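You operate a simulated robot arm through the tools that you are given. There is no shell and no other tool. Be economical: measure what you need, move in short steps, check, and stop when the job is done.

You run a simulated robot arm. Do the job below in one go: nothing can be reset, and whatever is moved stays where it is left.

Task
Test probe P5 in the water jar and sort it by the reading.
Fine: GOOD rack if it reads 95 to 100, else FAULT rack; stopper back in the jar, checker dial back to OFF.

The check looks at the end state, three seconds after you hand in, the way a careful person would. Anything else that was tipped, shoved, dropped, spilled or broken makes it a failure. Lids that push on must go on centred and level and be pressed home; caps that screw on are set level and turned clockwise until they are tight.

Robot
A 6-joint arm with a two-finger parallel gripper, fixed in place. Base frame: the origin is at the foot of the arm, x ahead of it, y to its left, z up; the work surface is at about z = 0.8. Lengths are in m, angles in degrees, forces in N, time in s.
With the tool pointing down near the work surface it reaches from about 0.24 to 0.64 m from the base axis. Its first joint turns from -66.0 to 66.0 degrees. Payload 2.7 kg.
The tool frame sits at the grasp point between the pads (the TCP): z along the fingers, y along the line on which they close. The tips reach 0.023 m beyond it. Largest opening 0.094 m; finger width 0.038, thickness 0.01; the body of the gripper, 0.054 by 0.096 m, starts 0.039 m behind the TCP.
Orientation is that of the tool frame in the base frame, as a unit quaternion [w, x, y, z]. With the fingers straight down and closing along the base's y, the tool's x points along the base's -x, its y along +y and its z along -z.

Tools
- The arm moves only by the tool nudge_tool. Its argument "targets" is a list of rows, each a list of 3 entries, a list of its own where there are three numbers: the closure in counts, from 0 (fully open) to 255 (shut), then the shift along the tool's x, y, z in m, then the turn, a rotation vector about the tool's x, y, z in degrees. In form: [[hand, [tx, ty, tz], [wx, wy, wz]], ...]. A call has 1 to 8 rows; each row shifts and turns the commanded pose from where the row before left it, along the tool's axes as they then stand. Each row takes 0.2 s and may step no farther than 0.05 m and 8.6 degrees from the row before; otherwise, or with a gripper value out of range, the whole call is refused. Where a pose cannot be reached the arm comes as near as it can. A force on the tool above 40 N (or 10 N above the force at the start of the call, whichever is more), or a blocked arm, ends the call early, and 0.2 s more pass. The fingers move at their own pace (about 0.045 m/s each) and stop on an object; they squeeze with about 23 N. The grip force told is the motor's: it shows also when the fingers shut on nothing. Time passes only in rows, and 0.2 s behind the last, so rows that do not move let the fingers close. It gives the time, the measured TCP pose, the force on the tool (base axes), the opening and the grip force at its end, in the units of the frame above (readings bear some noise), with the torque about the TCP (base axes, N m) and any sound that the robot's microphone picked up.
- Cameras (640 x 400 px; columns grow to the right, rows downward): "scene" is fixed at [0.0679, -0.4136, 1.4019]; the picture's right is [0.87, -0.50, 0.00], its down [-0.24, -0.42, -0.88] and it looks along [0.44, 0.76, -0.48] (base axes); focal length 317 px, centre (320, 200). "wrist" rides on the gripper at [0.087, 0.016, -0.074] in the tool frame; the picture's right is [-0.18, 0.98, 0.00], its down [-0.58, -0.11, -0.81] and it looks along [-0.79, -0.15, 0.59] (tool axes); focal length 243 px, centre (320, 200). There is no depth. A picture from a camera that has moved, and an enlarged one, comes with that camera's place and axes in the base frame and with its lens. The place of the scene camera against the robot may be out by one fixed shift of up to 0.025 m in any direction.
- camera(camera): a new picture of that camera. The clock stands still meanwhile.
- inspect(camera, box): a new picture of the part [left, top, right, bottom] of that camera's present view, enlarged. The clock stands still meanwhile.
- finish_job(): hands the job in; it is judged then, once.

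Go step by step. Nothing tells you positions but the pictures and the camera data: compare them with the known pose of the tool, close in by small moves and look again before you grip or let go. The budget is 120 turns and 76 pictures, counting those below and the enlarged ones. Unless the task says otherwise, let go and move clear before handing in, and close with one line.

The tools are called after "Emit:" as a command line: name --argument value ..., lists and objects as JSON in quotes. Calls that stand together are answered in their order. nudge_tool: Moves the arm, as the interface text tells. Its arguments: {"type":"object","properties":{"targets":{"type":"array","items":{"type":"array"}}},"required":["targets"]} The other tools are called the same way: camera (camera) takes a picture; inspect (camera, box) takes an enlarged picture of a part of a camera's view; finish_job () hands the job in.

At the start:

```text
t: 0.0
eef_pos: [0.4608, 0.0305, 1.1408]
tool_rot: [0.001, -0.001, 1.0, 0.001]
ft_force: [1.0, -0.4, 0.3]
wrist_torque: [-0.01, 0.01, -0.01]
opening: 0.0941
finger_force: 0.0
```

scene: 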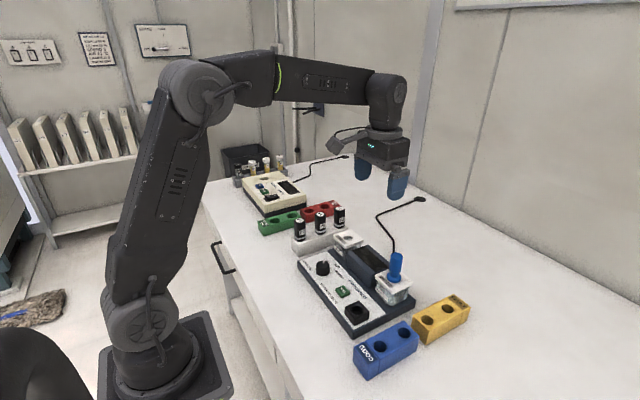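
wrist: 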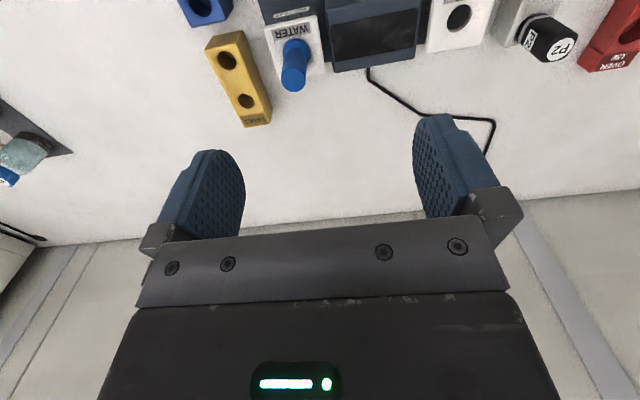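

I see a dark-blue checker with a water jar (blue stopper), blue and yellow racks nearby, and another cream-coloured tester with red/green racks and probes. I'll take enlarged views first.

Emit:
inspect --camera "scene" --box '[280, 190, 480, 385]'

Emit:
inspect --camera "scene" --box '[220, 140, 380, 260]'

Emit:
inspect --camera "scene" --box '[0, 10, 200, 80]'

```text
2.05 times, centred on (380, 288) of scene
camera zoom: at [0.0679, -0.4136, 1.4019], right [0.87, -0.5, 0.0], down [-0.24, -0.42, -0.88], along [0.44, 0.76, -0.48], focal length 651 px, centre (197, 20)
```

zoom: 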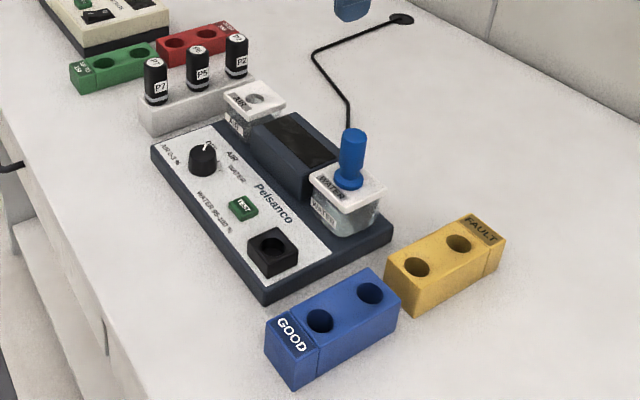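

```text
3.33 times, centred on (300, 200) of scene
camera zoom: at [0.0679, -0.4136, 1.4019], right [0.87, -0.5, 0.0], down [-0.24, -0.42, -0.88], along [0.44, 0.76, -0.48], focal length 1058 px, centre (387, 200)
```

zoom: 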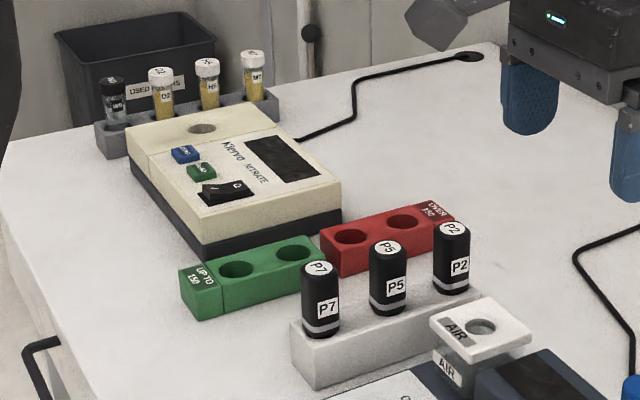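

```text
3.20 times, centred on (100, 45) of scene
camera zoom: at [0.0679, -0.4136, 1.4019], right [0.87, -0.5, 0.0], down [-0.24, -0.42, -0.88], along [0.44, 0.76, -0.48], focal length 1016 px, centre (1024, 696)
```

zoom: 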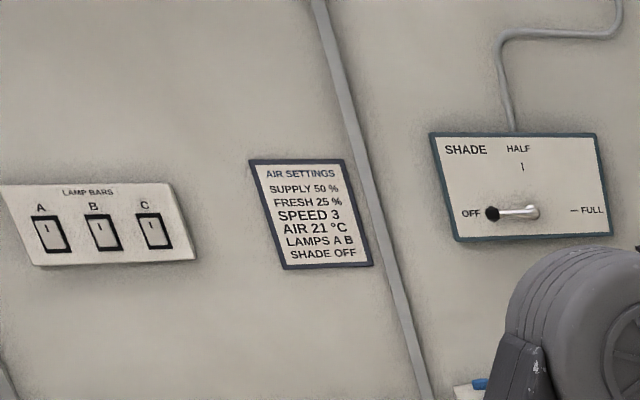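

The jar stopper is at about (0.52, -0.01), the dial about (0.40, 0.15), TEST about (0.40, 0.05), and P5 about (0.467, 0.275). I'll pull back to look down at the checker with the wrist camera.

Emit:
nudge_tool --targets '[[0, [0.045, 0.02, 0], [0, 0, 0]], [0, [0.045, 0.02, 0], [0, 0, 0]], [0, [0.045, 0.02, 0], [0, 0, 0]], [0, [0, 0, 0], [0, 0, 0]]]'

Emit:
camera --camera "wrist"

```text
t: 1.0
eef_pos: [0.325, 0.0897, 1.1409]
tool_rot: [0.001, -0.001, 1.0, 0.002]
ft_force: [0.6, -0.1, 0.2]
wrist_torque: [-0.02, 0.02, 0.0]
opening: 0.0941
finger_force: 0.1
```

```text
70 pictures are left
camera wrist: at [0.2391, 0.1055, 1.216], right [0.18, 0.98, 0.0], down [0.58, -0.11, 0.81], along [0.79, -0.15, -0.59], focal length 243 px, centre (320, 200)
```

wrist: 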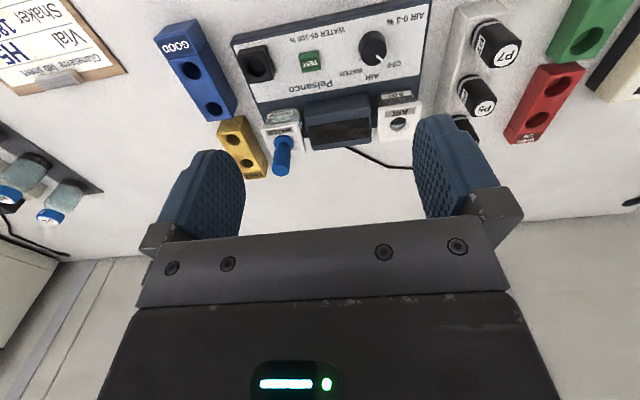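

Emit:
inspect --camera "wrist" --box '[225, 0, 435, 130]'

Emit:
inspect --camera "wrist" --box '[150, 60, 310, 190]'

Emit:
inspect --camera "scene" --box '[290, 230, 420, 340]'

```text
3.05 times, centred on (330, 65) of wrist
camera zoom: at [0.2391, 0.1055, 1.216], right [0.18, 0.98, 0.0], down [0.58, -0.11, 0.81], along [0.79, -0.15, -0.59], focal length 739 px, centre (290, 611)
```

zoom: 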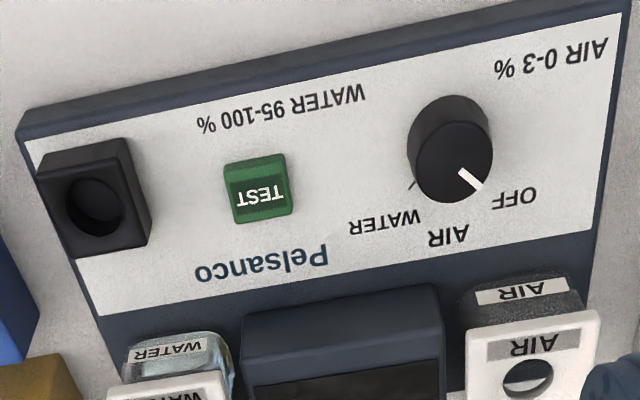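

```text
3.08 times, centred on (230, 125) of wrist
camera zoom: at [0.2391, 0.1055, 1.216], right [0.18, 0.98, 0.0], down [0.58, -0.11, 0.81], along [0.79, -0.15, -0.59], focal length 746 px, centre (597, 431)
```

zoom: 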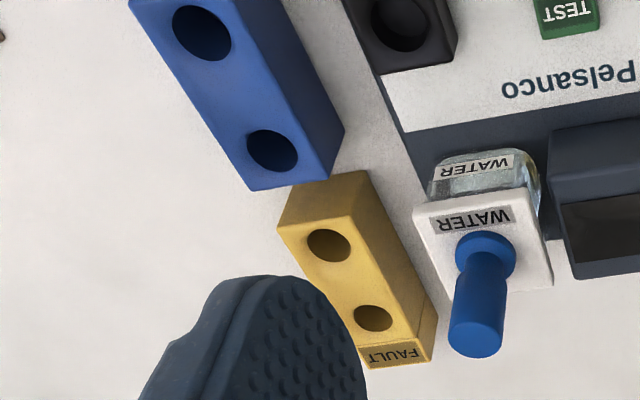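

```text
3.64 times, centred on (355, 285) of scene
camera zoom: at [0.0679, -0.4136, 1.4019], right [0.87, -0.5, 0.0], down [-0.24, -0.42, -0.88], along [0.43, 0.76, -0.48], focal length 1154 px, centre (193, -109)
```

zoom: 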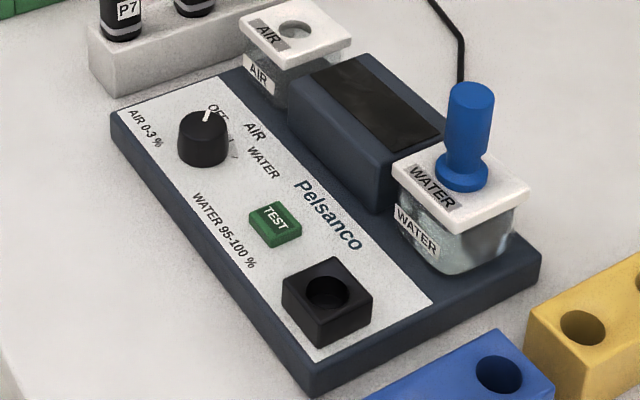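

Reading the panel: dial at OFF, with AIR and WATER further clockwise; a black socket that suits parking the stopper. The stopper axis is about (0.517, -0.014); I'll go above it with the fingers partly closed and look.

Emit:
nudge_tool --targets '[[110, [-0.04, -0.021, 0.0], [0, 0, 0]], [110, [-0.04, -0.021, 0.0], [0, 0, 0]], [110, [-0.04, -0.021, 0.015], [0, 0, 0]], [110, [-0.04, -0.021, 0.03], [0, 0, 0]], [110, [-0.032, -0.02, 0.035], [0, 0, 0]], [110, [0, 0, 0.04], [0, 0, 0]], [110, [0, 0, 0.0], [0, 0, 0]]]'

Emit:
camera --camera "wrist"

Emit:
inspect --camera "scene" --box '[330, 180, 470, 310]'

```text
refused: row 4 steps farther than a row can; nothing moved
```

```text
66 pictures are left
camera wrist: at [0.2391, 0.1055, 1.216], right [0.18, 0.98, 0.0], down [0.58, -0.11, 0.81], along [0.79, -0.15, -0.59], focal length 243 px, centre (320, 200)
```

wrist: 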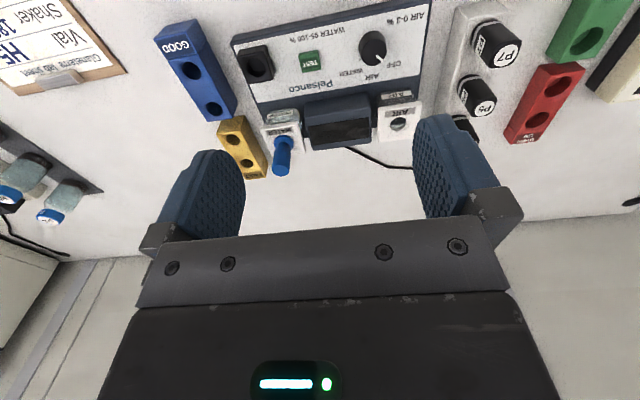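

```text
3.08 times, centred on (400, 245) of scene
camera zoom: at [0.0679, -0.4136, 1.4019], right [0.87, -0.5, 0.0], down [-0.24, -0.42, -0.88], along [0.43, 0.76, -0.48], focal length 976 px, centre (74, 62)
```

zoom: 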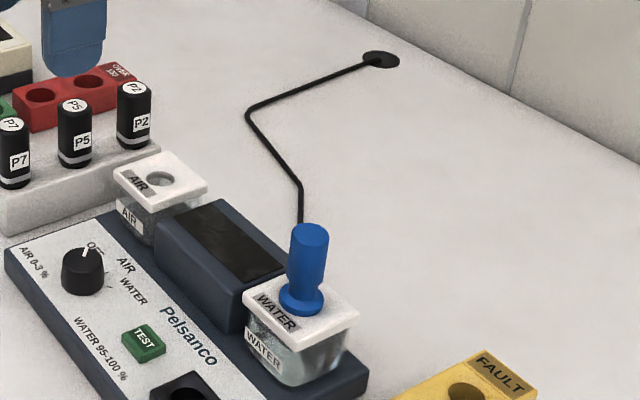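

A row was a little too long, so I'll resend the same approach in shorter steps.

Emit:
nudge_tool --targets '[[110, [-0.04, -0.021, 0.0], [0, 0, 0]], [110, [-0.04, -0.021, 0.0], [0, 0, 0]], [110, [-0.04, -0.021, 0.01], [0, 0, 0]], [110, [-0.04, -0.021, 0.015], [0, 0, 0]], [110, [-0.032, -0.02, 0.025], [0, 0, 0]], [110, [0, 0, 0.04], [0, 0, 0]], [110, [0, 0, 0.0], [0, 0, 0]]]'

Emit:
camera --camera "wrist"

```text
t: 2.6
eef_pos: [0.5209, -0.0121, 1.0519]
tool_rot: [0.001, -0.002, 1.0, 0.001]
ft_force: [-1.1, 0.3, -1.1]
wrist_torque: [0.01, -0.04, 0.0]
opening: 0.0534
finger_force: 0.0
```

```text
64 pictures are left
camera wrist: at [0.4333, 0.0037, 1.1263], right [0.18, 0.98, 0.0], down [0.58, -0.11, 0.81], along [0.79, -0.15, -0.59], focal length 243 px, centre (320, 200)
```

wrist: 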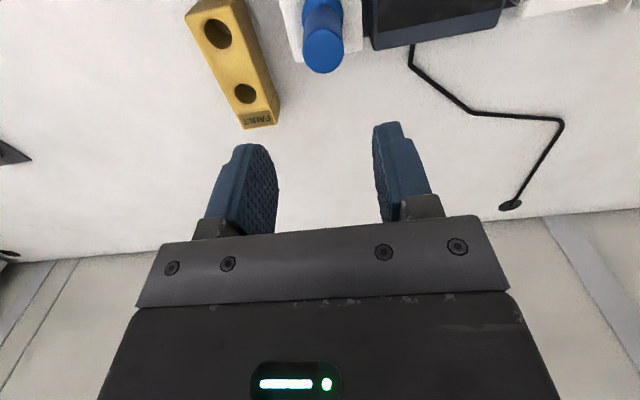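

The stopper is now estimated at (0.509, -0.008), top about z 0.945. I'll correct a little and come down to just above it.

Emit:
nudge_tool --targets '[[110, [0.011, 0.004, 0.03], [0, 0, 0]], [110, [0, 0, 0.035], [0, 0, 0]], [110, [0, 0, 0.0], [0, 0, 0]]]'

Emit:
camera --camera "wrist"

Emit:
inspect --camera "scene" --box '[330, 180, 470, 310]'

```text
t: 3.4
eef_pos: [0.5085, -0.0102, 0.9865]
tool_rot: [0.002, 0.0, 1.0, 0.001]
ft_force: [-0.2, 0.8, 1.1]
wrist_torque: [0.01, 0.01, 0.0]
opening: 0.0531
finger_force: 0.0
```

```text
63 pictures are left
camera wrist: at [0.422, 0.0055, 1.0611], right [0.18, 0.98, 0.0], down [0.58, -0.11, 0.81], along [0.79, -0.15, -0.59], focal length 243 px, centre (320, 200)
```

wrist: 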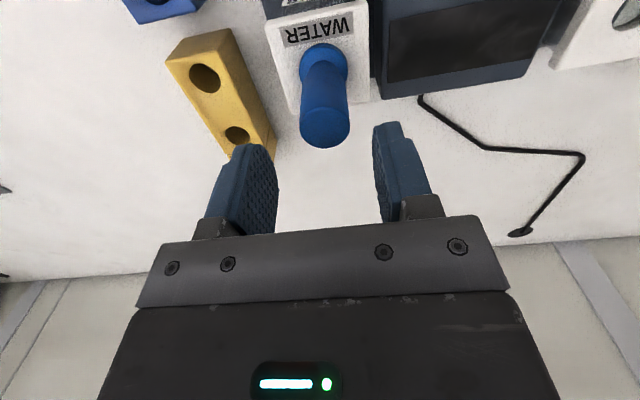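

```text
3.08 times, centred on (400, 245) of scene
camera zoom: at [0.0679, -0.4136, 1.4019], right [0.87, -0.5, 0.0], down [-0.24, -0.42, -0.88], along [0.44, 0.76, -0.48], focal length 976 px, centre (74, 62)
```

zoom: 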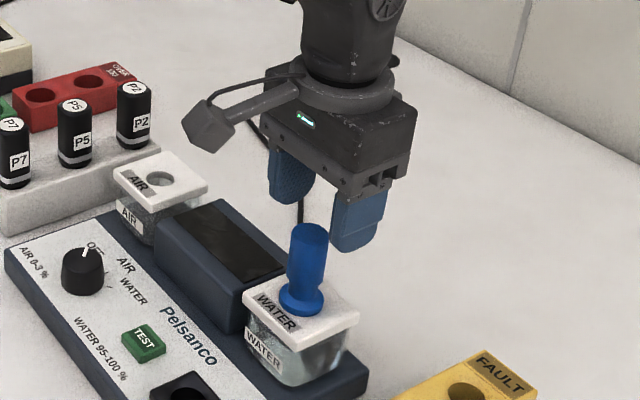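

Stopper axis is at (0.508, -0.0075), handle from z 0.88 to 0.944. I'll descend to z 0.915 and close on it.

Emit:
nudge_tool --targets '[[110, [0, 0.0025, 0.03], [0, 0, 0]], [110, [0, 0, 0.03], [0, 0, 0]], [110, [0, 0, 0.0115], [0, 0, 0]], [110, [0, 0, 0], [0, 0, 0]]]'

Emit:
camera --camera "wrist"

```text
t: 4.4
eef_pos: [0.5079, -0.0055, 0.914]
tool_rot: [0.002, -0.001, 1.0, 0.0]
ft_force: [-0.4, 0.5, 0.3]
wrist_torque: [-0.01, 0.04, -0.01]
opening: 0.0535
finger_force: 0.0
```

```text
61 pictures are left
camera wrist: at [0.4214, 0.0098, 0.99], right [0.18, 0.98, 0.0], down [0.58, -0.11, 0.81], along [0.79, -0.15, -0.59], focal length 243 px, centre (320, 200)
```

wrist: 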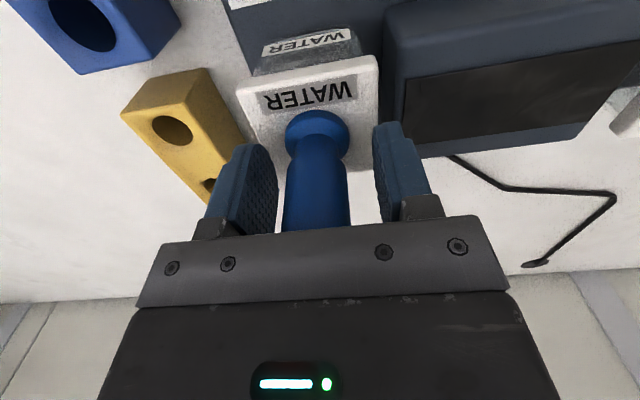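

The handle sits between the pads. Closing and then lifting gently.

Emit:
nudge_tool --targets '[[255, [0, 0, 0], [0, 0, 0]], [255, [0, 0, 0], [0, 0, 0]], [255, [0, 0, 0], [0, 0, 0]], [255, [0, 0, 0], [0, 0, 0]]]'

Emit:
nudge_tool --targets '[[255, [0, 0, -0.02], [0, 0, 0]], [255, [0, 0, -0.03], [0, 0, 0]], [255, [0, 0, -0.04], [0, 0, 0]], [255, [0, 0, 0], [0, 0, 0]]]'

Emit:
camera --camera "scene"

Emit:
camera --camera "wrist"

```text
t: 5.4
eef_pos: [0.5079, -0.0064, 0.9154]
tool_rot: [0.002, -0.001, 1.0, 0.001]
ft_force: [-1.6, -2.6, 10.9]
wrist_torque: [0.08, 0.09, -0.01]
opening: 0.0264
finger_force: 22.7
```

```text
t: 6.4
eef_pos: [0.5084, -0.005, 1.006]
tool_rot: [0.001, -0.001, 1.0, 0.0]
ft_force: [0.6, 0.2, -0.9]
wrist_torque: [-0.01, -0.02, 0.01]
opening: 0.0267
finger_force: 23.3
```

```text
60 pictures are left
```

scene: 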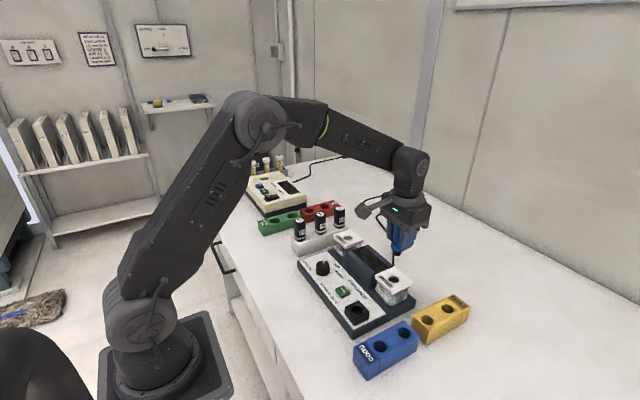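

```text
59 pictures are left
camera wrist: at [0.4218, 0.0097, 1.082], right [0.18, 0.98, 0.0], down [0.58, -0.11, 0.81], along [0.79, -0.15, -0.59], focal length 243 px, centre (320, 200)
```

wrist: 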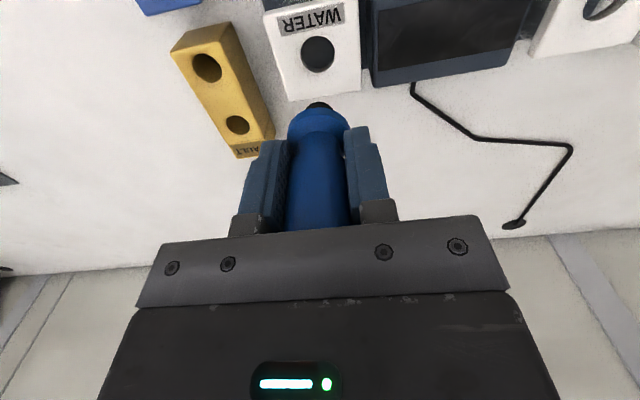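

The stopper came out cleanly. I'll look at its plug and move above the black socket at about (0.392, -0.0175).

Emit:
nudge_tool --targets '[[255, [0.04, -0.004, 0], [0, 0, 0]], [255, [0.04, -0.004, 0], [0, 0, 0]], [255, [0.036, -0.004, 0], [0, 0, 0]], [255, [0, 0, 0], [0, 0, 0]]]'

Emit:
camera --camera "wrist"

Emit:
inspect --camera "scene" --box '[290, 190, 430, 350]'

```text
t: 7.4
eef_pos: [0.3928, -0.0183, 1.0043]
tool_rot: [0.001, -0.001, 1.0, 0.001]
ft_force: [-0.4, -0.1, 0.1]
wrist_torque: [-0.01, 0.0, -0.01]
opening: 0.0265
finger_force: 23.4
```

```text
58 pictures are left
camera wrist: at [0.3059, -0.002, 1.08], right [0.18, 0.98, 0.0], down [0.58, -0.11, 0.81], along [0.79, -0.15, -0.59], focal length 243 px, centre (320, 200)
```

wrist: 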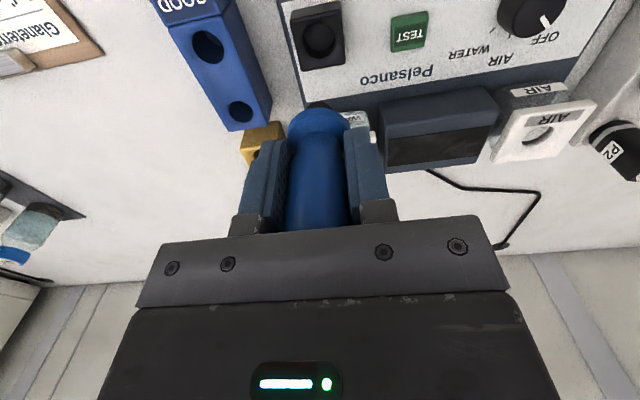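

```text
2.50 times, centred on (360, 270) of scene
camera zoom: at [0.0679, -0.4136, 1.4019], right [0.87, -0.5, 0.0], down [-0.24, -0.42, -0.88], along [0.44, 0.76, -0.48], focal length 793 px, centre (220, 25)
```

zoom: 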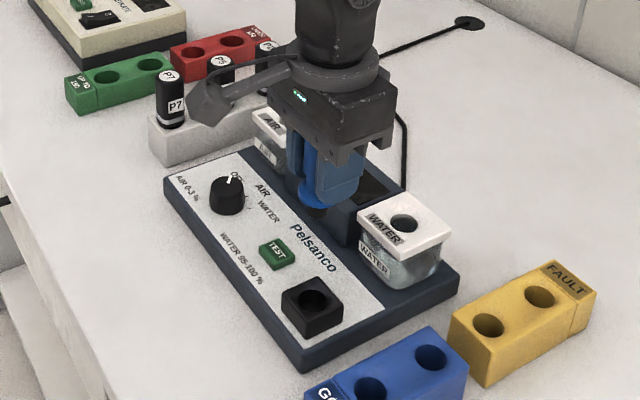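

The socket's hole is at (0.392, -0.0185), top about z 0.846. I'll lower to z 0.93 and check alignment before inserting.

Emit:
nudge_tool --targets '[[255, [0, 0, 0.03], [0, 0, 0]], [255, [0, 0, 0.03], [0, 0, 0]], [255, [0, 0, 0.015], [0, 0, 0]], [255, [0, 0, 0], [0, 0, 0]]]'

Emit:
camera --camera "wrist"

Emit:
inspect --camera "scene" --box '[310, 230, 430, 340]'

```text
t: 8.4
eef_pos: [0.3925, -0.018, 0.9284]
tool_rot: [0.001, -0.001, 1.0, 0.001]
ft_force: [0.7, -0.6, 0.4]
wrist_torque: [-0.03, 0.02, -0.02]
opening: 0.0267
finger_force: 23.1
```

```text
56 pictures are left
camera wrist: at [0.3057, -0.0015, 1.0042], right [0.18, 0.98, 0.0], down [0.58, -0.11, 0.81], along [0.79, -0.15, -0.59], focal length 243 px, centre (320, 200)
```

wrist: 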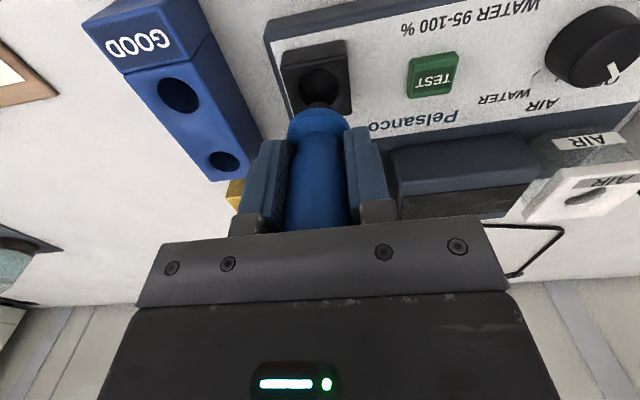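

```text
3.64 times, centred on (370, 285) of scene
camera zoom: at [0.0679, -0.4136, 1.4019], right [0.87, -0.5, 0.0], down [-0.24, -0.42, -0.88], along [0.44, 0.76, -0.48], focal length 1154 px, centre (138, -109)
```

zoom: 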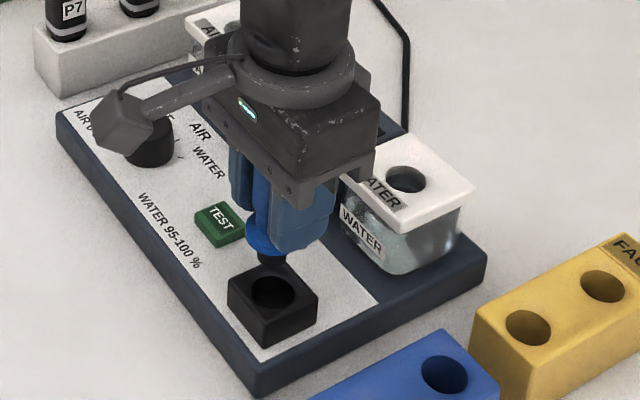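

Aligned within about 2 mm and the socket is wider than the plug. Lowering until the flange rests.

Emit:
nudge_tool --targets '[[255, [0.001, 0, 0.02], [0, 0, 0]], [255, [0, 0, 0.014], [0, 0, 0]], [255, [0, 0, 0.003], [0, 0, 0]], [255, [0, 0, 0], [0, 0, 0]]]'

Emit:
camera --camera "wrist"

Emit:
inspect --camera "scene" --box '[310, 230, 430, 340]'

```text
t: 9.4
eef_pos: [0.39, -0.0169, 0.8919]
tool_rot: [0.003, 0.0, 1.0, 0.0]
ft_force: [5.1, 0.7, 0.5]
wrist_torque: [0.06, -0.21, 0.0]
opening: 0.0266
finger_force: 23.2
```

```text
54 pictures are left
camera wrist: at [0.304, -0.0024, 0.9675], right [0.18, 0.98, 0.0], down [0.58, -0.11, 0.81], along [0.8, -0.15, -0.59], focal length 243 px, centre (320, 200)
```

wrist: 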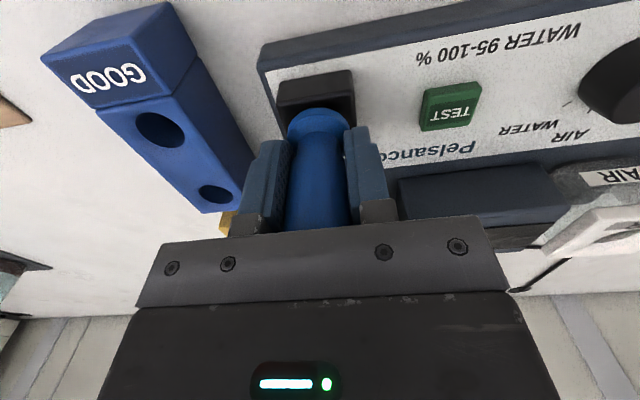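

```text
3.64 times, centred on (370, 285) of scene
camera zoom: at [0.068, -0.4136, 1.4019], right [0.87, -0.5, 0.0], down [-0.24, -0.42, -0.88], along [0.43, 0.76, -0.48], focal length 1154 px, centre (138, -109)
```

zoom: 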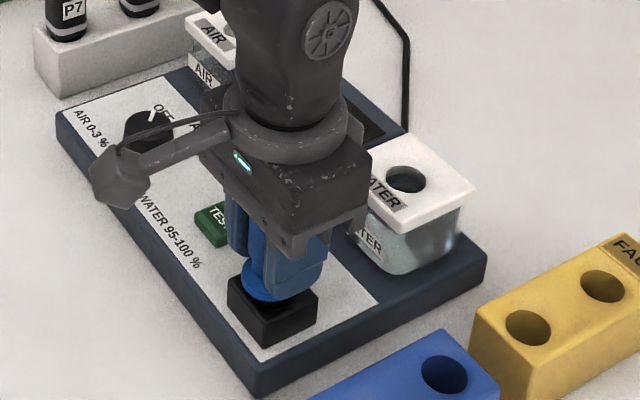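

A 5 N sideways push in +x says the plug touches the near wall, so I'll shift +x about 2 mm and keep lowering.

Emit:
nudge_tool --targets '[[255, [-0.002, 0, 0], [0, 0, 0]], [255, [0, 0, 0.003], [0, 0, 0]], [255, [0, 0, 0], [0, 0, 0]]]'

```text
t: 10.2
eef_pos: [0.3918, -0.0193, 0.8893]
tool_rot: [0.001, -0.001, 1.0, 0.001]
ft_force: [0.4, -0.1, -0.6]
wrist_torque: [0.0, 0.03, -0.02]
opening: 0.0267
finger_force: 22.7
```

Emit:
nudge_tool --targets '[[255, [0, 0, 0.003], [0, 0, 0]], [255, [0, 0, 0], [0, 0, 0]]]'

```text
t: 10.8
eef_pos: [0.3922, -0.0195, 0.8869]
tool_rot: [0.001, -0.001, 1.0, 0.001]
ft_force: [-0.4, -0.3, -0.4]
wrist_torque: [0.0, 0.0, -0.01]
opening: 0.0265
finger_force: 23.2
```

The sideways push is gone, with no contact from below yet; two more small steps down.

Emit:
nudge_tool --targets '[[255, [0, 0, 0.002], [0, 0, 0]], [255, [0, 0, 0.002], [0, 0, 0]], [255, [0, 0, 0], [0, 0, 0]]]'

Emit:
inspect --camera "scene" --box '[325, 270, 395, 340]'

```text
t: 11.6
eef_pos: [0.3924, -0.0188, 0.8831]
tool_rot: [0.002, -0.001, 1.0, 0.001]
ft_force: [-4.8, -1.6, 17.6]
wrist_torque: [-0.09, 0.39, -0.06]
opening: 0.0266
finger_force: 23.1
```

```text
5.71 times, centred on (360, 305) of scene
camera zoom: at [0.0676, -0.4136, 1.4019], right [0.87, -0.5, 0.0], down [-0.24, -0.42, -0.88], along [0.44, 0.76, -0.48], focal length 1813 px, centre (91, -400)
```

zoom: 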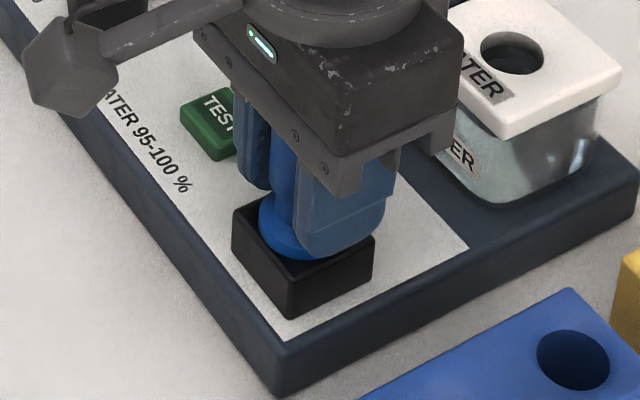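

The flange is seated on the socket (17.6 N up). Releasing and rising.

Emit:
nudge_tool --targets '[[255, [0, 0, -0.001], [0, 0, 0]], [110, [0, 0, 0], [0, 0, 0]], [110, [0, 0, 0], [0, 0, 0]], [110, [0, 0, 0], [0, 0, 0]], [110, [0, 0, -0.03], [0, 0, 0]], [110, [0, 0, -0.045], [0, 0, 0]], [110, [0, 0, -0.045], [0, 0, 0]], [110, [0, 0, 0], [0, 0, 0]]]'

Emit:
camera --camera "wrist"

```text
t: 13.4
eef_pos: [0.3916, -0.0196, 1.0063]
tool_rot: [0.0, -0.001, 1.0, 0.001]
ft_force: [-0.4, -0.5, -0.2]
wrist_torque: [-0.02, 0.01, 0.02]
opening: 0.0538
finger_force: 0.1
```

```text
51 pictures are left
camera wrist: at [0.3049, -0.0043, 1.0813], right [0.18, 0.98, 0.0], down [0.58, -0.11, 0.81], along [0.79, -0.15, -0.59], focal length 243 px, centre (320, 200)
```

wrist: 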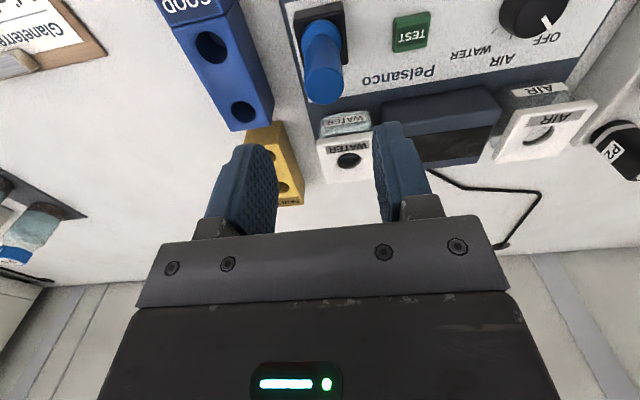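

The stopper stands parked. Next I move above P5, about (0.47, 0.285), staying high.

Emit:
nudge_tool --targets '[[110, [0, 0.02, -0.04], [0, 0, 0]], [110, [-0.012, 0.045, 0], [0, 0, 0]], [110, [-0.012, 0.045, 0], [0, 0, 0]], [110, [-0.012, 0.045, 0], [0, 0, 0]], [110, [-0.012, 0.045, 0], [0, 0, 0]], [110, [-0.012, 0.045, 0], [0, 0, 0]], [110, [-0.01, 0.045, 0], [0, 0, 0]], [110, [-0.01, 0.014, 0], [0, 0, 0]]]'

Emit:
camera --camera "wrist"

Emit:
inspect --camera "scene" --box '[260, 160, 400, 270]'

```text
t: 15.2
eef_pos: [0.4697, 0.2841, 1.0412]
tool_rot: [0.001, -0.001, 1.0, 0.0]
ft_force: [0.7, 0.2, 0.4]
wrist_torque: [-0.01, 0.01, -0.02]
opening: 0.0538
finger_force: 0.0
```

```text
50 pictures are left
camera wrist: at [0.3838, 0.3001, 1.1187], right [0.18, 0.98, 0.0], down [0.58, -0.11, 0.81], along [0.79, -0.15, -0.59], focal length 243 px, centre (320, 200)
```

wrist: 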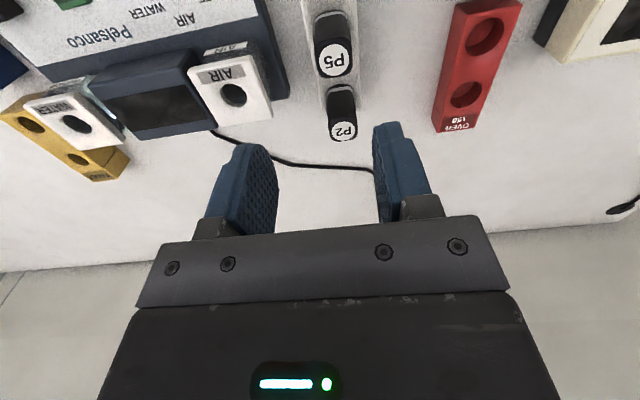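

```text
3.64 times, centred on (330, 215) of scene
camera zoom: at [0.0679, -0.4136, 1.4019], right [0.87, -0.5, 0.0], down [-0.24, -0.42, -0.88], along [0.43, 0.76, -0.48], focal length 1154 px, centre (284, 146)
```

zoom: 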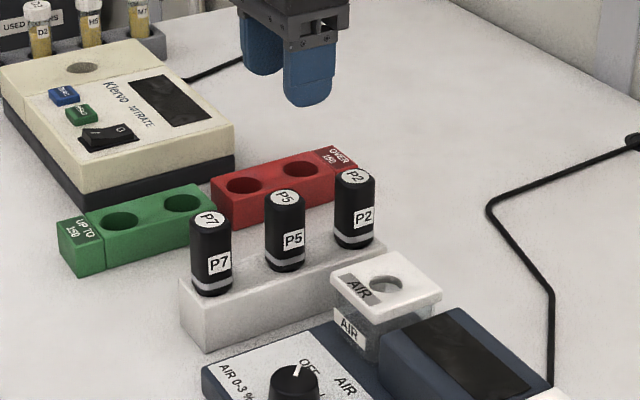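

P5's cap is near (0.477, 0.293), top about z 0.9. I'll correct and come lower to refine.

Emit:
nudge_tool --targets '[[60, [-0.006, 0.009, 0.03], [0, 0, 0]], [60, [0, 0, 0.03], [0, 0, 0]], [60, [0, 0, 0], [0, 0, 0]]]'

Emit:
camera --camera "wrist"

```text
t: 16.0
eef_pos: [0.4772, 0.2951, 0.9813]
tool_rot: [0.002, 0.0, 1.0, 0.001]
ft_force: [0.4, 0.5, 0.3]
wrist_torque: [0.02, -0.03, -0.01]
opening: 0.072
finger_force: 0.0
```

```text
48 pictures are left
camera wrist: at [0.3899, 0.3105, 1.0576], right [0.18, 0.98, 0.0], down [0.58, -0.11, 0.81], along [0.79, -0.15, -0.59], focal length 243 px, centre (320, 200)
```

wrist: 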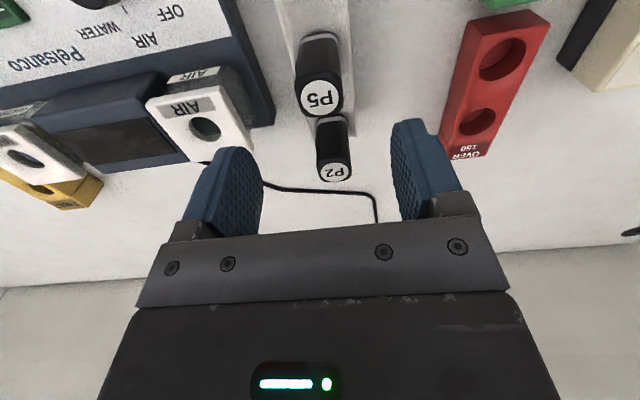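

P5 is at (0.4686, 0.2945), cap top z 0.925, body about 26 mm wide. I'll descend around it to z 0.898.

Emit:
nudge_tool --targets '[[90, [0.0085, -0.0005, 0.0], [0, 0, 0]], [90, [0, 0, 0.02], [0, 0, 0]], [90, [0, 0, 0], [0, 0, 0]]]'

Emit:
camera --camera "wrist"

```text
t: 16.8
eef_pos: [0.4688, 0.2947, 0.9629]
tool_rot: [0.001, -0.001, 1.0, 0.001]
ft_force: [0.5, -0.6, -0.1]
wrist_torque: [-0.04, 0.01, 0.02]
opening: 0.0609
finger_force: 0.0
```

```text
47 pictures are left
camera wrist: at [0.3818, 0.31, 1.0389], right [0.18, 0.98, 0.0], down [0.58, -0.11, 0.81], along [0.79, -0.15, -0.59], focal length 243 px, centre (320, 200)
```

wrist: 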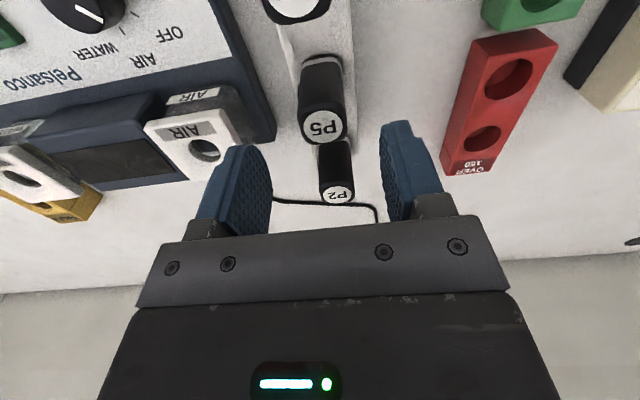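

Emit:
nudge_tool --targets '[[90, [0.001, 0.0005, 0.03], [0, 0, 0]], [90, [0, 0, 0.035], [0, 0, 0]], [90, [0, 0, 0], [0, 0, 0]], [255, [0, 0, 0], [0, 0, 0]], [255, [0, 0, 0], [0, 0, 0]], [255, [0, 0, 0], [0, 0, 0]], [255, [0, 0, 0], [0, 0, 0]]]'

Emit:
camera --camera "wrist"

```text
t: 18.4
eef_pos: [0.4677, 0.2948, 0.9004]
tool_rot: [0.0, -0.001, 1.0, 0.001]
ft_force: [-0.1, 1.1, 0.0]
wrist_torque: [0.0, 0.06, 0.0]
opening: 0.0295
finger_force: 23.1
```

```text
46 pictures are left
camera wrist: at [0.381, 0.3107, 0.9754], right [0.18, 0.98, 0.0], down [0.58, -0.11, 0.81], along [0.79, -0.15, -0.59], focal length 243 px, centre (320, 200)
```

wrist: 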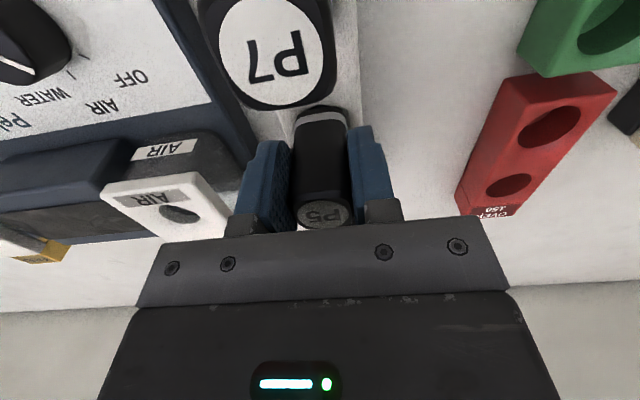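

P5 is gripped (30 mm). Lifting straight up and checking.

Emit:
nudge_tool --targets '[[255, [0, 0, -0.03], [0, 0, 0]], [255, [0, 0, -0.045], [0, 0, 0]], [255, [0, 0, -0.045], [0, 0, 0]], [255, [0, 0, -0.045], [0, 0, 0]], [255, [0, 0, 0], [0, 0, 0]]]'

Emit:
inspect --camera "scene" --box '[280, 130, 420, 270]'

Emit:
camera --camera "wrist"

```text
t: 19.6
eef_pos: [0.4652, 0.2929, 1.0656]
tool_rot: [0.001, -0.001, 1.0, 0.0]
ft_force: [0.6, -0.1, -0.9]
wrist_torque: [-0.01, 0.01, -0.02]
opening: 0.03
finger_force: 23.3
```

```text
2.86 times, centred on (350, 200) of scene
camera zoom: at [0.0679, -0.4136, 1.4019], right [0.87, -0.5, 0.0], down [-0.24, -0.42, -0.88], along [0.44, 0.76, -0.48], focal length 907 px, centre (234, 200)
```

zoom: 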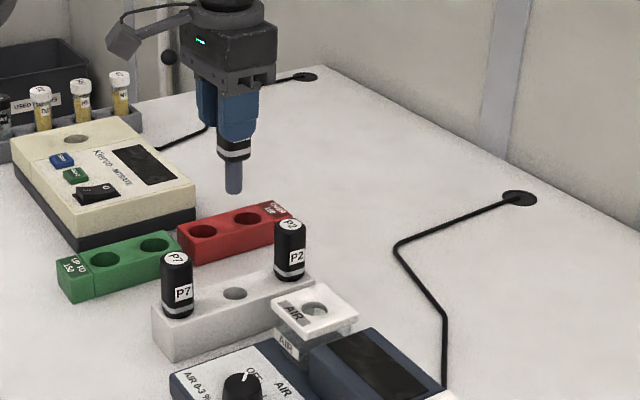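

```text
44 pictures are left
camera wrist: at [0.3784, 0.3094, 1.1411], right [0.18, 0.98, 0.0], down [0.58, -0.11, 0.81], along [0.79, -0.15, -0.59], focal length 243 px, centre (320, 200)
```

wrist: 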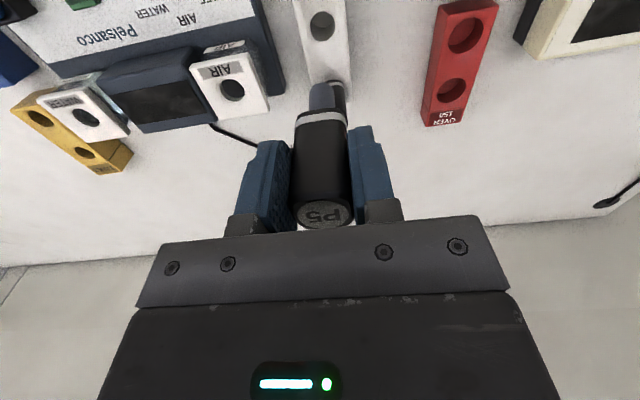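

P5 hangs straight with about a 38 mm stem. Carrying it high to above the jar hole at (0.507, -0.008).

Emit:
nudge_tool --targets '[[255, [-0.006, -0.043, 0], [0, 0, 0]], [255, [-0.006, -0.043, 0], [0, 0, 0]], [255, [-0.006, -0.043, 0], [0, 0, 0]], [255, [-0.006, -0.043, 0], [0, 0, 0]], [255, [-0.006, -0.043, 0], [0, 0, 0]], [255, [-0.006, -0.043, 0], [0, 0, 0]], [255, [-0.005, -0.0435, 0], [0, 0, 0]], [255, [0, 0, 0], [0, 0, 0]]]'

Emit:
camera --camera "wrist"

Emit:
inspect --camera "scene" --box '[310, 180, 450, 320]'

```text
t: 21.4
eef_pos: [0.5106, -0.0075, 1.0641]
tool_rot: [0.001, -0.002, 1.0, 0.001]
ft_force: [-0.2, 0.5, -0.9]
wrist_torque: [0.0, 0.01, 0.01]
opening: 0.0297
finger_force: 22.5
```

```text
43 pictures are left
camera wrist: at [0.4246, 0.0084, 1.1394], right [0.18, 0.98, 0.0], down [0.58, -0.11, 0.81], along [0.79, -0.15, -0.59], focal length 243 px, centre (320, 200)
```

wrist: 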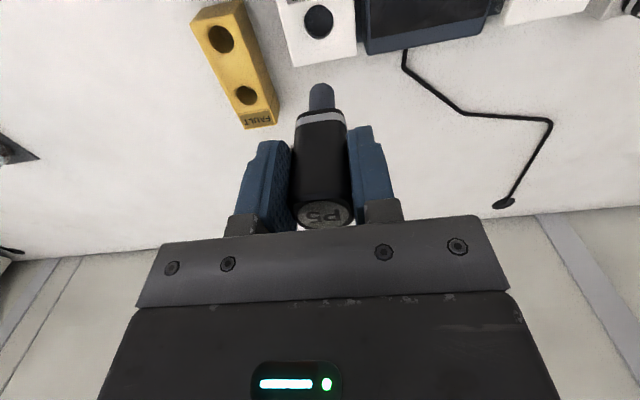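

```text
2.86 times, centred on (380, 250) of scene
camera zoom: at [0.0679, -0.4136, 1.4019], right [0.87, -0.5, 0.0], down [-0.24, -0.42, -0.88], along [0.44, 0.76, -0.48], focal length 907 px, centre (149, 57)
```

zoom: 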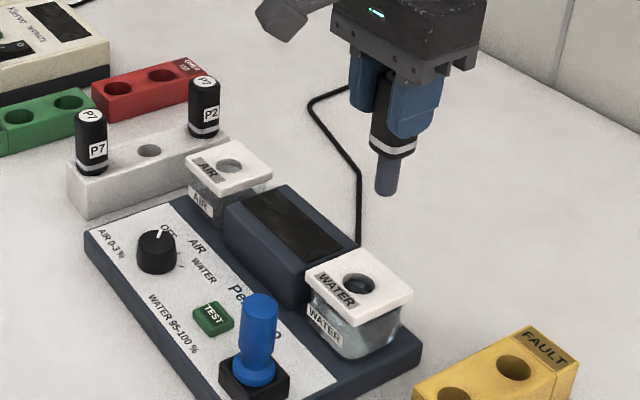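

Emit:
nudge_tool --targets '[[255, [0.004, 0, 0.03], [0, 0, 0]], [255, [0, 0, 0.035], [0, 0, 0]], [255, [0, 0, 0], [0, 0, 0]]]'

Emit:
camera --camera "wrist"

Emit:
inspect --camera "scene" --box '[350, 210, 430, 310]'

```text
t: 22.2
eef_pos: [0.5057, -0.0067, 0.9988]
tool_rot: [0.001, -0.001, 1.0, 0.001]
ft_force: [0.4, 0.2, -1.1]
wrist_torque: [0.0, 0.0, 0.02]
opening: 0.0294
finger_force: 22.8
```

```text
41 pictures are left
camera wrist: at [0.4202, 0.0086, 1.0738], right [0.18, 0.98, 0.0], down [0.58, -0.11, 0.81], along [0.79, -0.15, -0.59], focal length 243 px, centre (320, 200)
```

wrist: 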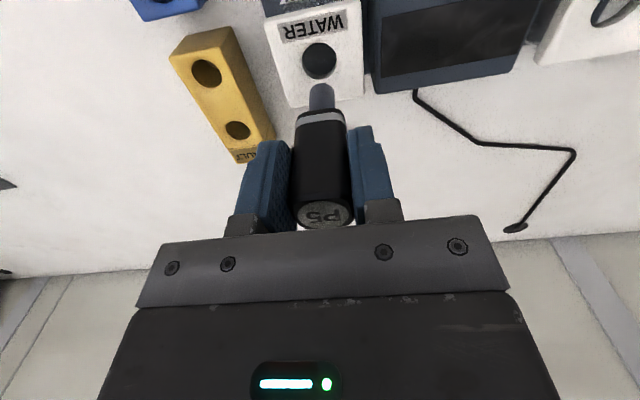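

```text
4.00 times, centred on (390, 260) of scene
camera zoom: at [0.0679, -0.4136, 1.4019], right [0.87, -0.5, 0.0], down [-0.24, -0.42, -0.88], along [0.44, 0.76, -0.48], focal length 1269 px, centre (40, -40)
```

zoom: 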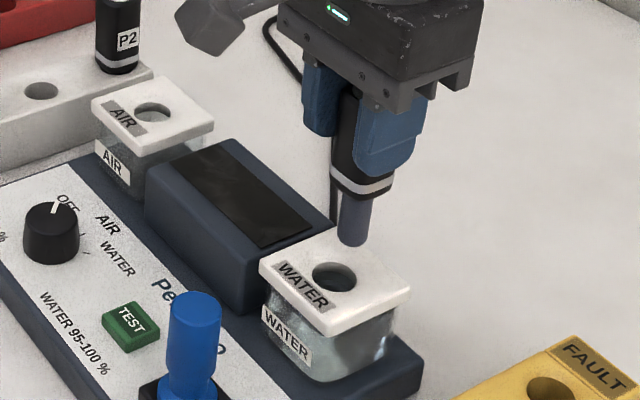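

Stem and hole line up within 1-2 mm. Lowering into the jar.

Emit:
nudge_tool --targets '[[255, [-0.001, -0.0005, 0.02], [0, 0, 0]], [255, [0, 0, 0.015], [0, 0, 0]], [255, [0, 0, 0.012], [0, 0, 0]], [255, [0, 0, 0], [0, 0, 0]]]'

Emit:
inspect --camera "scene" --box '[350, 210, 430, 310]'

```text
t: 23.2
eef_pos: [0.5088, -0.0072, 0.9522]
tool_rot: [0.003, -0.001, 1.0, 0.0]
ft_force: [2.0, -1.7, 16.6]
wrist_torque: [-0.09, -0.41, -0.03]
opening: 0.0298
finger_force: 22.7
```

```text
4.00 times, centred on (390, 260) of scene
camera zoom: at [0.0677, -0.4136, 1.4019], right [0.87, -0.5, 0.0], down [-0.24, -0.42, -0.88], along [0.44, 0.76, -0.48], focal length 1269 px, centre (40, -40)
```

zoom: 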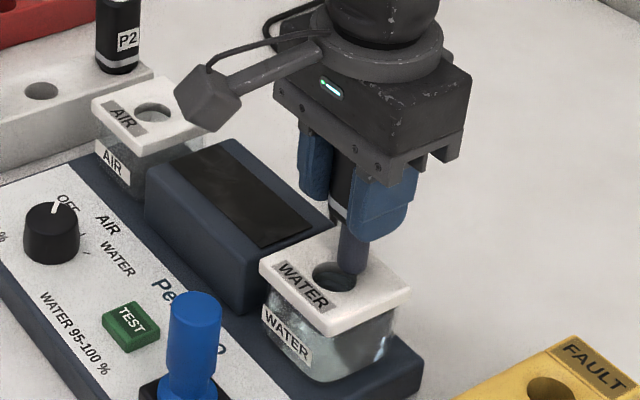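

The stem caught the lid rim on its far side (about 17 N). Backing up and looking again.

Emit:
nudge_tool --targets '[[255, [0, 0, -0.025], [0, 0, 0]], [255, [0, 0, 0], [0, 0, 0]]]'

Emit:
inspect --camera "wrist" --box '[220, 20, 420, 240]'

Emit:
inspect --camera "scene" --box '[350, 210, 430, 310]'

```text
t: 23.8
eef_pos: [0.5073, -0.0082, 0.9744]
tool_rot: [-0.001, -0.001, 1.0, 0.0]
ft_force: [-0.6, -0.2, -0.3]
wrist_torque: [-0.01, 0.0, -0.02]
opening: 0.0298
finger_force: 23.1
```

```text
1.82 times, centred on (320, 130) of wrist
camera zoom: at [0.4205, 0.0073, 1.0508], right [0.18, 0.98, 0.0], down [0.58, -0.11, 0.81], along [0.79, -0.15, -0.59], focal length 441 px, centre (320, 327)
```

zoom: 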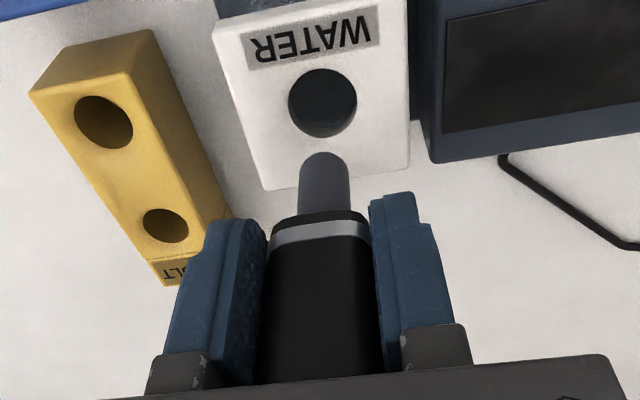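

```text
4.00 times, centred on (390, 260) of scene
camera zoom: at [0.0679, -0.4136, 1.4019], right [0.87, -0.5, 0.0], down [-0.24, -0.42, -0.88], along [0.44, 0.76, -0.48], focal length 1269 px, centre (40, -40)
```

zoom: 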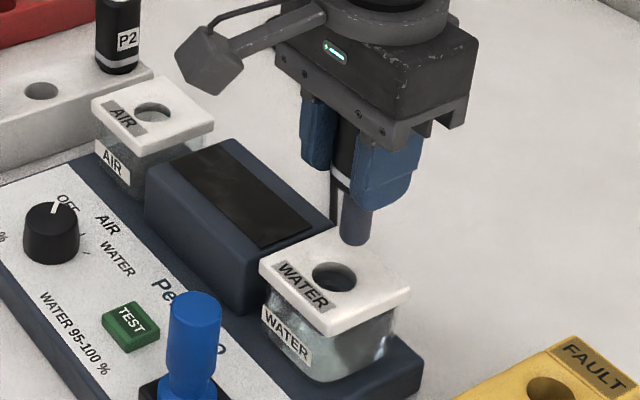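

The probe sits about 10 mm further out (+x) in the grip than I assumed, and it slid up a bit. I'll shift the hand back about 10 mm and check the stem over the hole.

Emit:
nudge_tool --targets '[[255, [0.0105, 0, 0], [0, 0, 0]], [255, [0, 0, 0.012], [0, 0, 0]], [255, [0, 0, 0], [0, 0, 0]]]'

Emit:
inspect --camera "wrist" --box '[220, 20, 420, 240]'

Emit:
inspect --camera "scene" --box '[350, 220, 430, 310]'

```text
t: 24.6
eef_pos: [0.4966, -0.0079, 0.9643]
tool_rot: [0.001, -0.001, 1.0, 0.0]
ft_force: [0.6, 0.1, -0.8]
wrist_torque: [-0.01, 0.02, 0.04]
opening: 0.03
finger_force: 22.8
```

```text
1.82 times, centred on (320, 130) of wrist
camera zoom: at [0.4106, 0.0082, 1.0395], right [0.18, 0.98, 0.0], down [0.58, -0.11, 0.81], along [0.79, -0.15, -0.59], focal length 441 px, centre (320, 327)
```

zoom: 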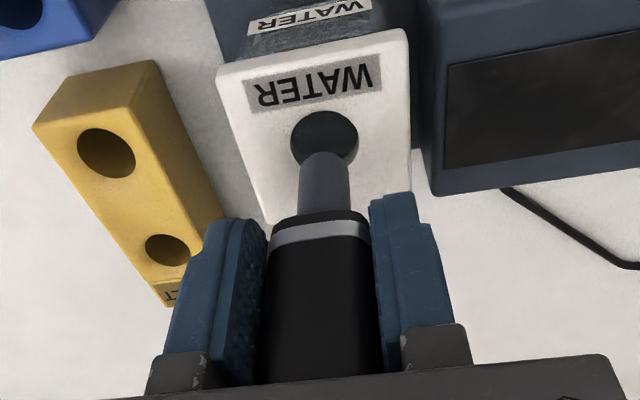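

```text
4.44 times, centred on (390, 265) of scene
camera zoom: at [0.0679, -0.4136, 1.4019], right [0.87, -0.5, 0.0], down [-0.24, -0.42, -0.88], along [0.44, 0.76, -0.48], focal length 1410 px, centre (9, -89)
```

zoom: 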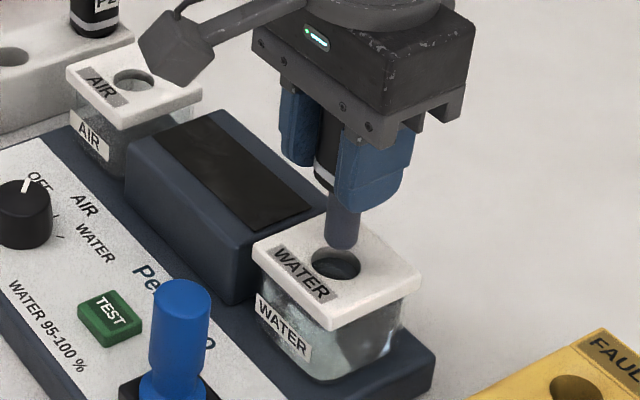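

The visible stem edge is its near edge, so its axis is still about 6 mm too far in +x. Shifting again and checking.

Emit:
nudge_tool --targets '[[255, [0.006, 0, 0], [0, 0, 0]], [255, [0, 0, 0.005], [0, 0, 0]], [255, [0, 0, 0], [0, 0, 0]]]'

Emit:
inspect --camera "wrist" --box '[220, 20, 420, 240]'

Emit:
inspect --camera "scene" --box '[365, 240, 415, 290]'

```text
t: 25.4
eef_pos: [0.4911, -0.0072, 0.9579]
tool_rot: [0.001, -0.001, 1.0, 0.0]
ft_force: [0.0, 0.2, -0.3]
wrist_torque: [0.0, 0.01, -0.02]
opening: 0.0297
finger_force: 23.4
```

```text
1.82 times, centred on (320, 130) of wrist
camera zoom: at [0.4046, 0.0083, 1.0344], right [0.18, 0.98, 0.0], down [0.58, -0.11, 0.81], along [0.79, -0.15, -0.59], focal length 441 px, centre (320, 327)
```

zoom: 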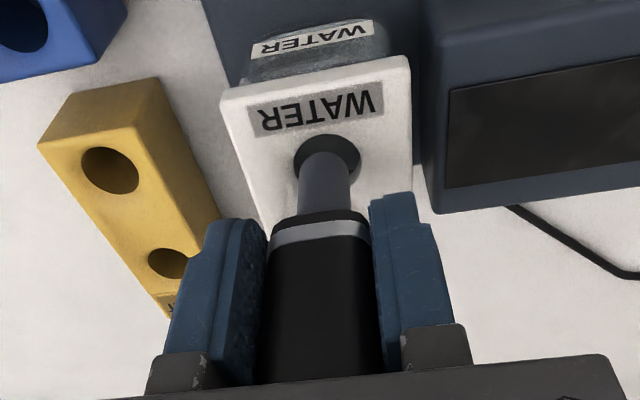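

```text
8.00 times, centred on (390, 265) of scene
camera zoom: at [0.0679, -0.4136, 1.4019], right [0.87, -0.5, 0.0], down [-0.24, -0.42, -0.88], along [0.44, 0.76, -0.48], focal length 2539 px, centre (-240, -320)
```

zoom: 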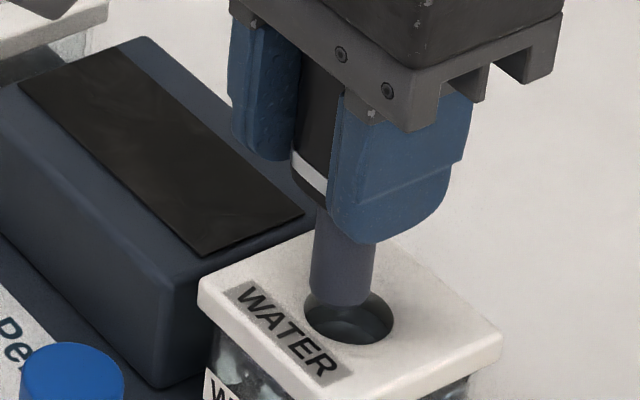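

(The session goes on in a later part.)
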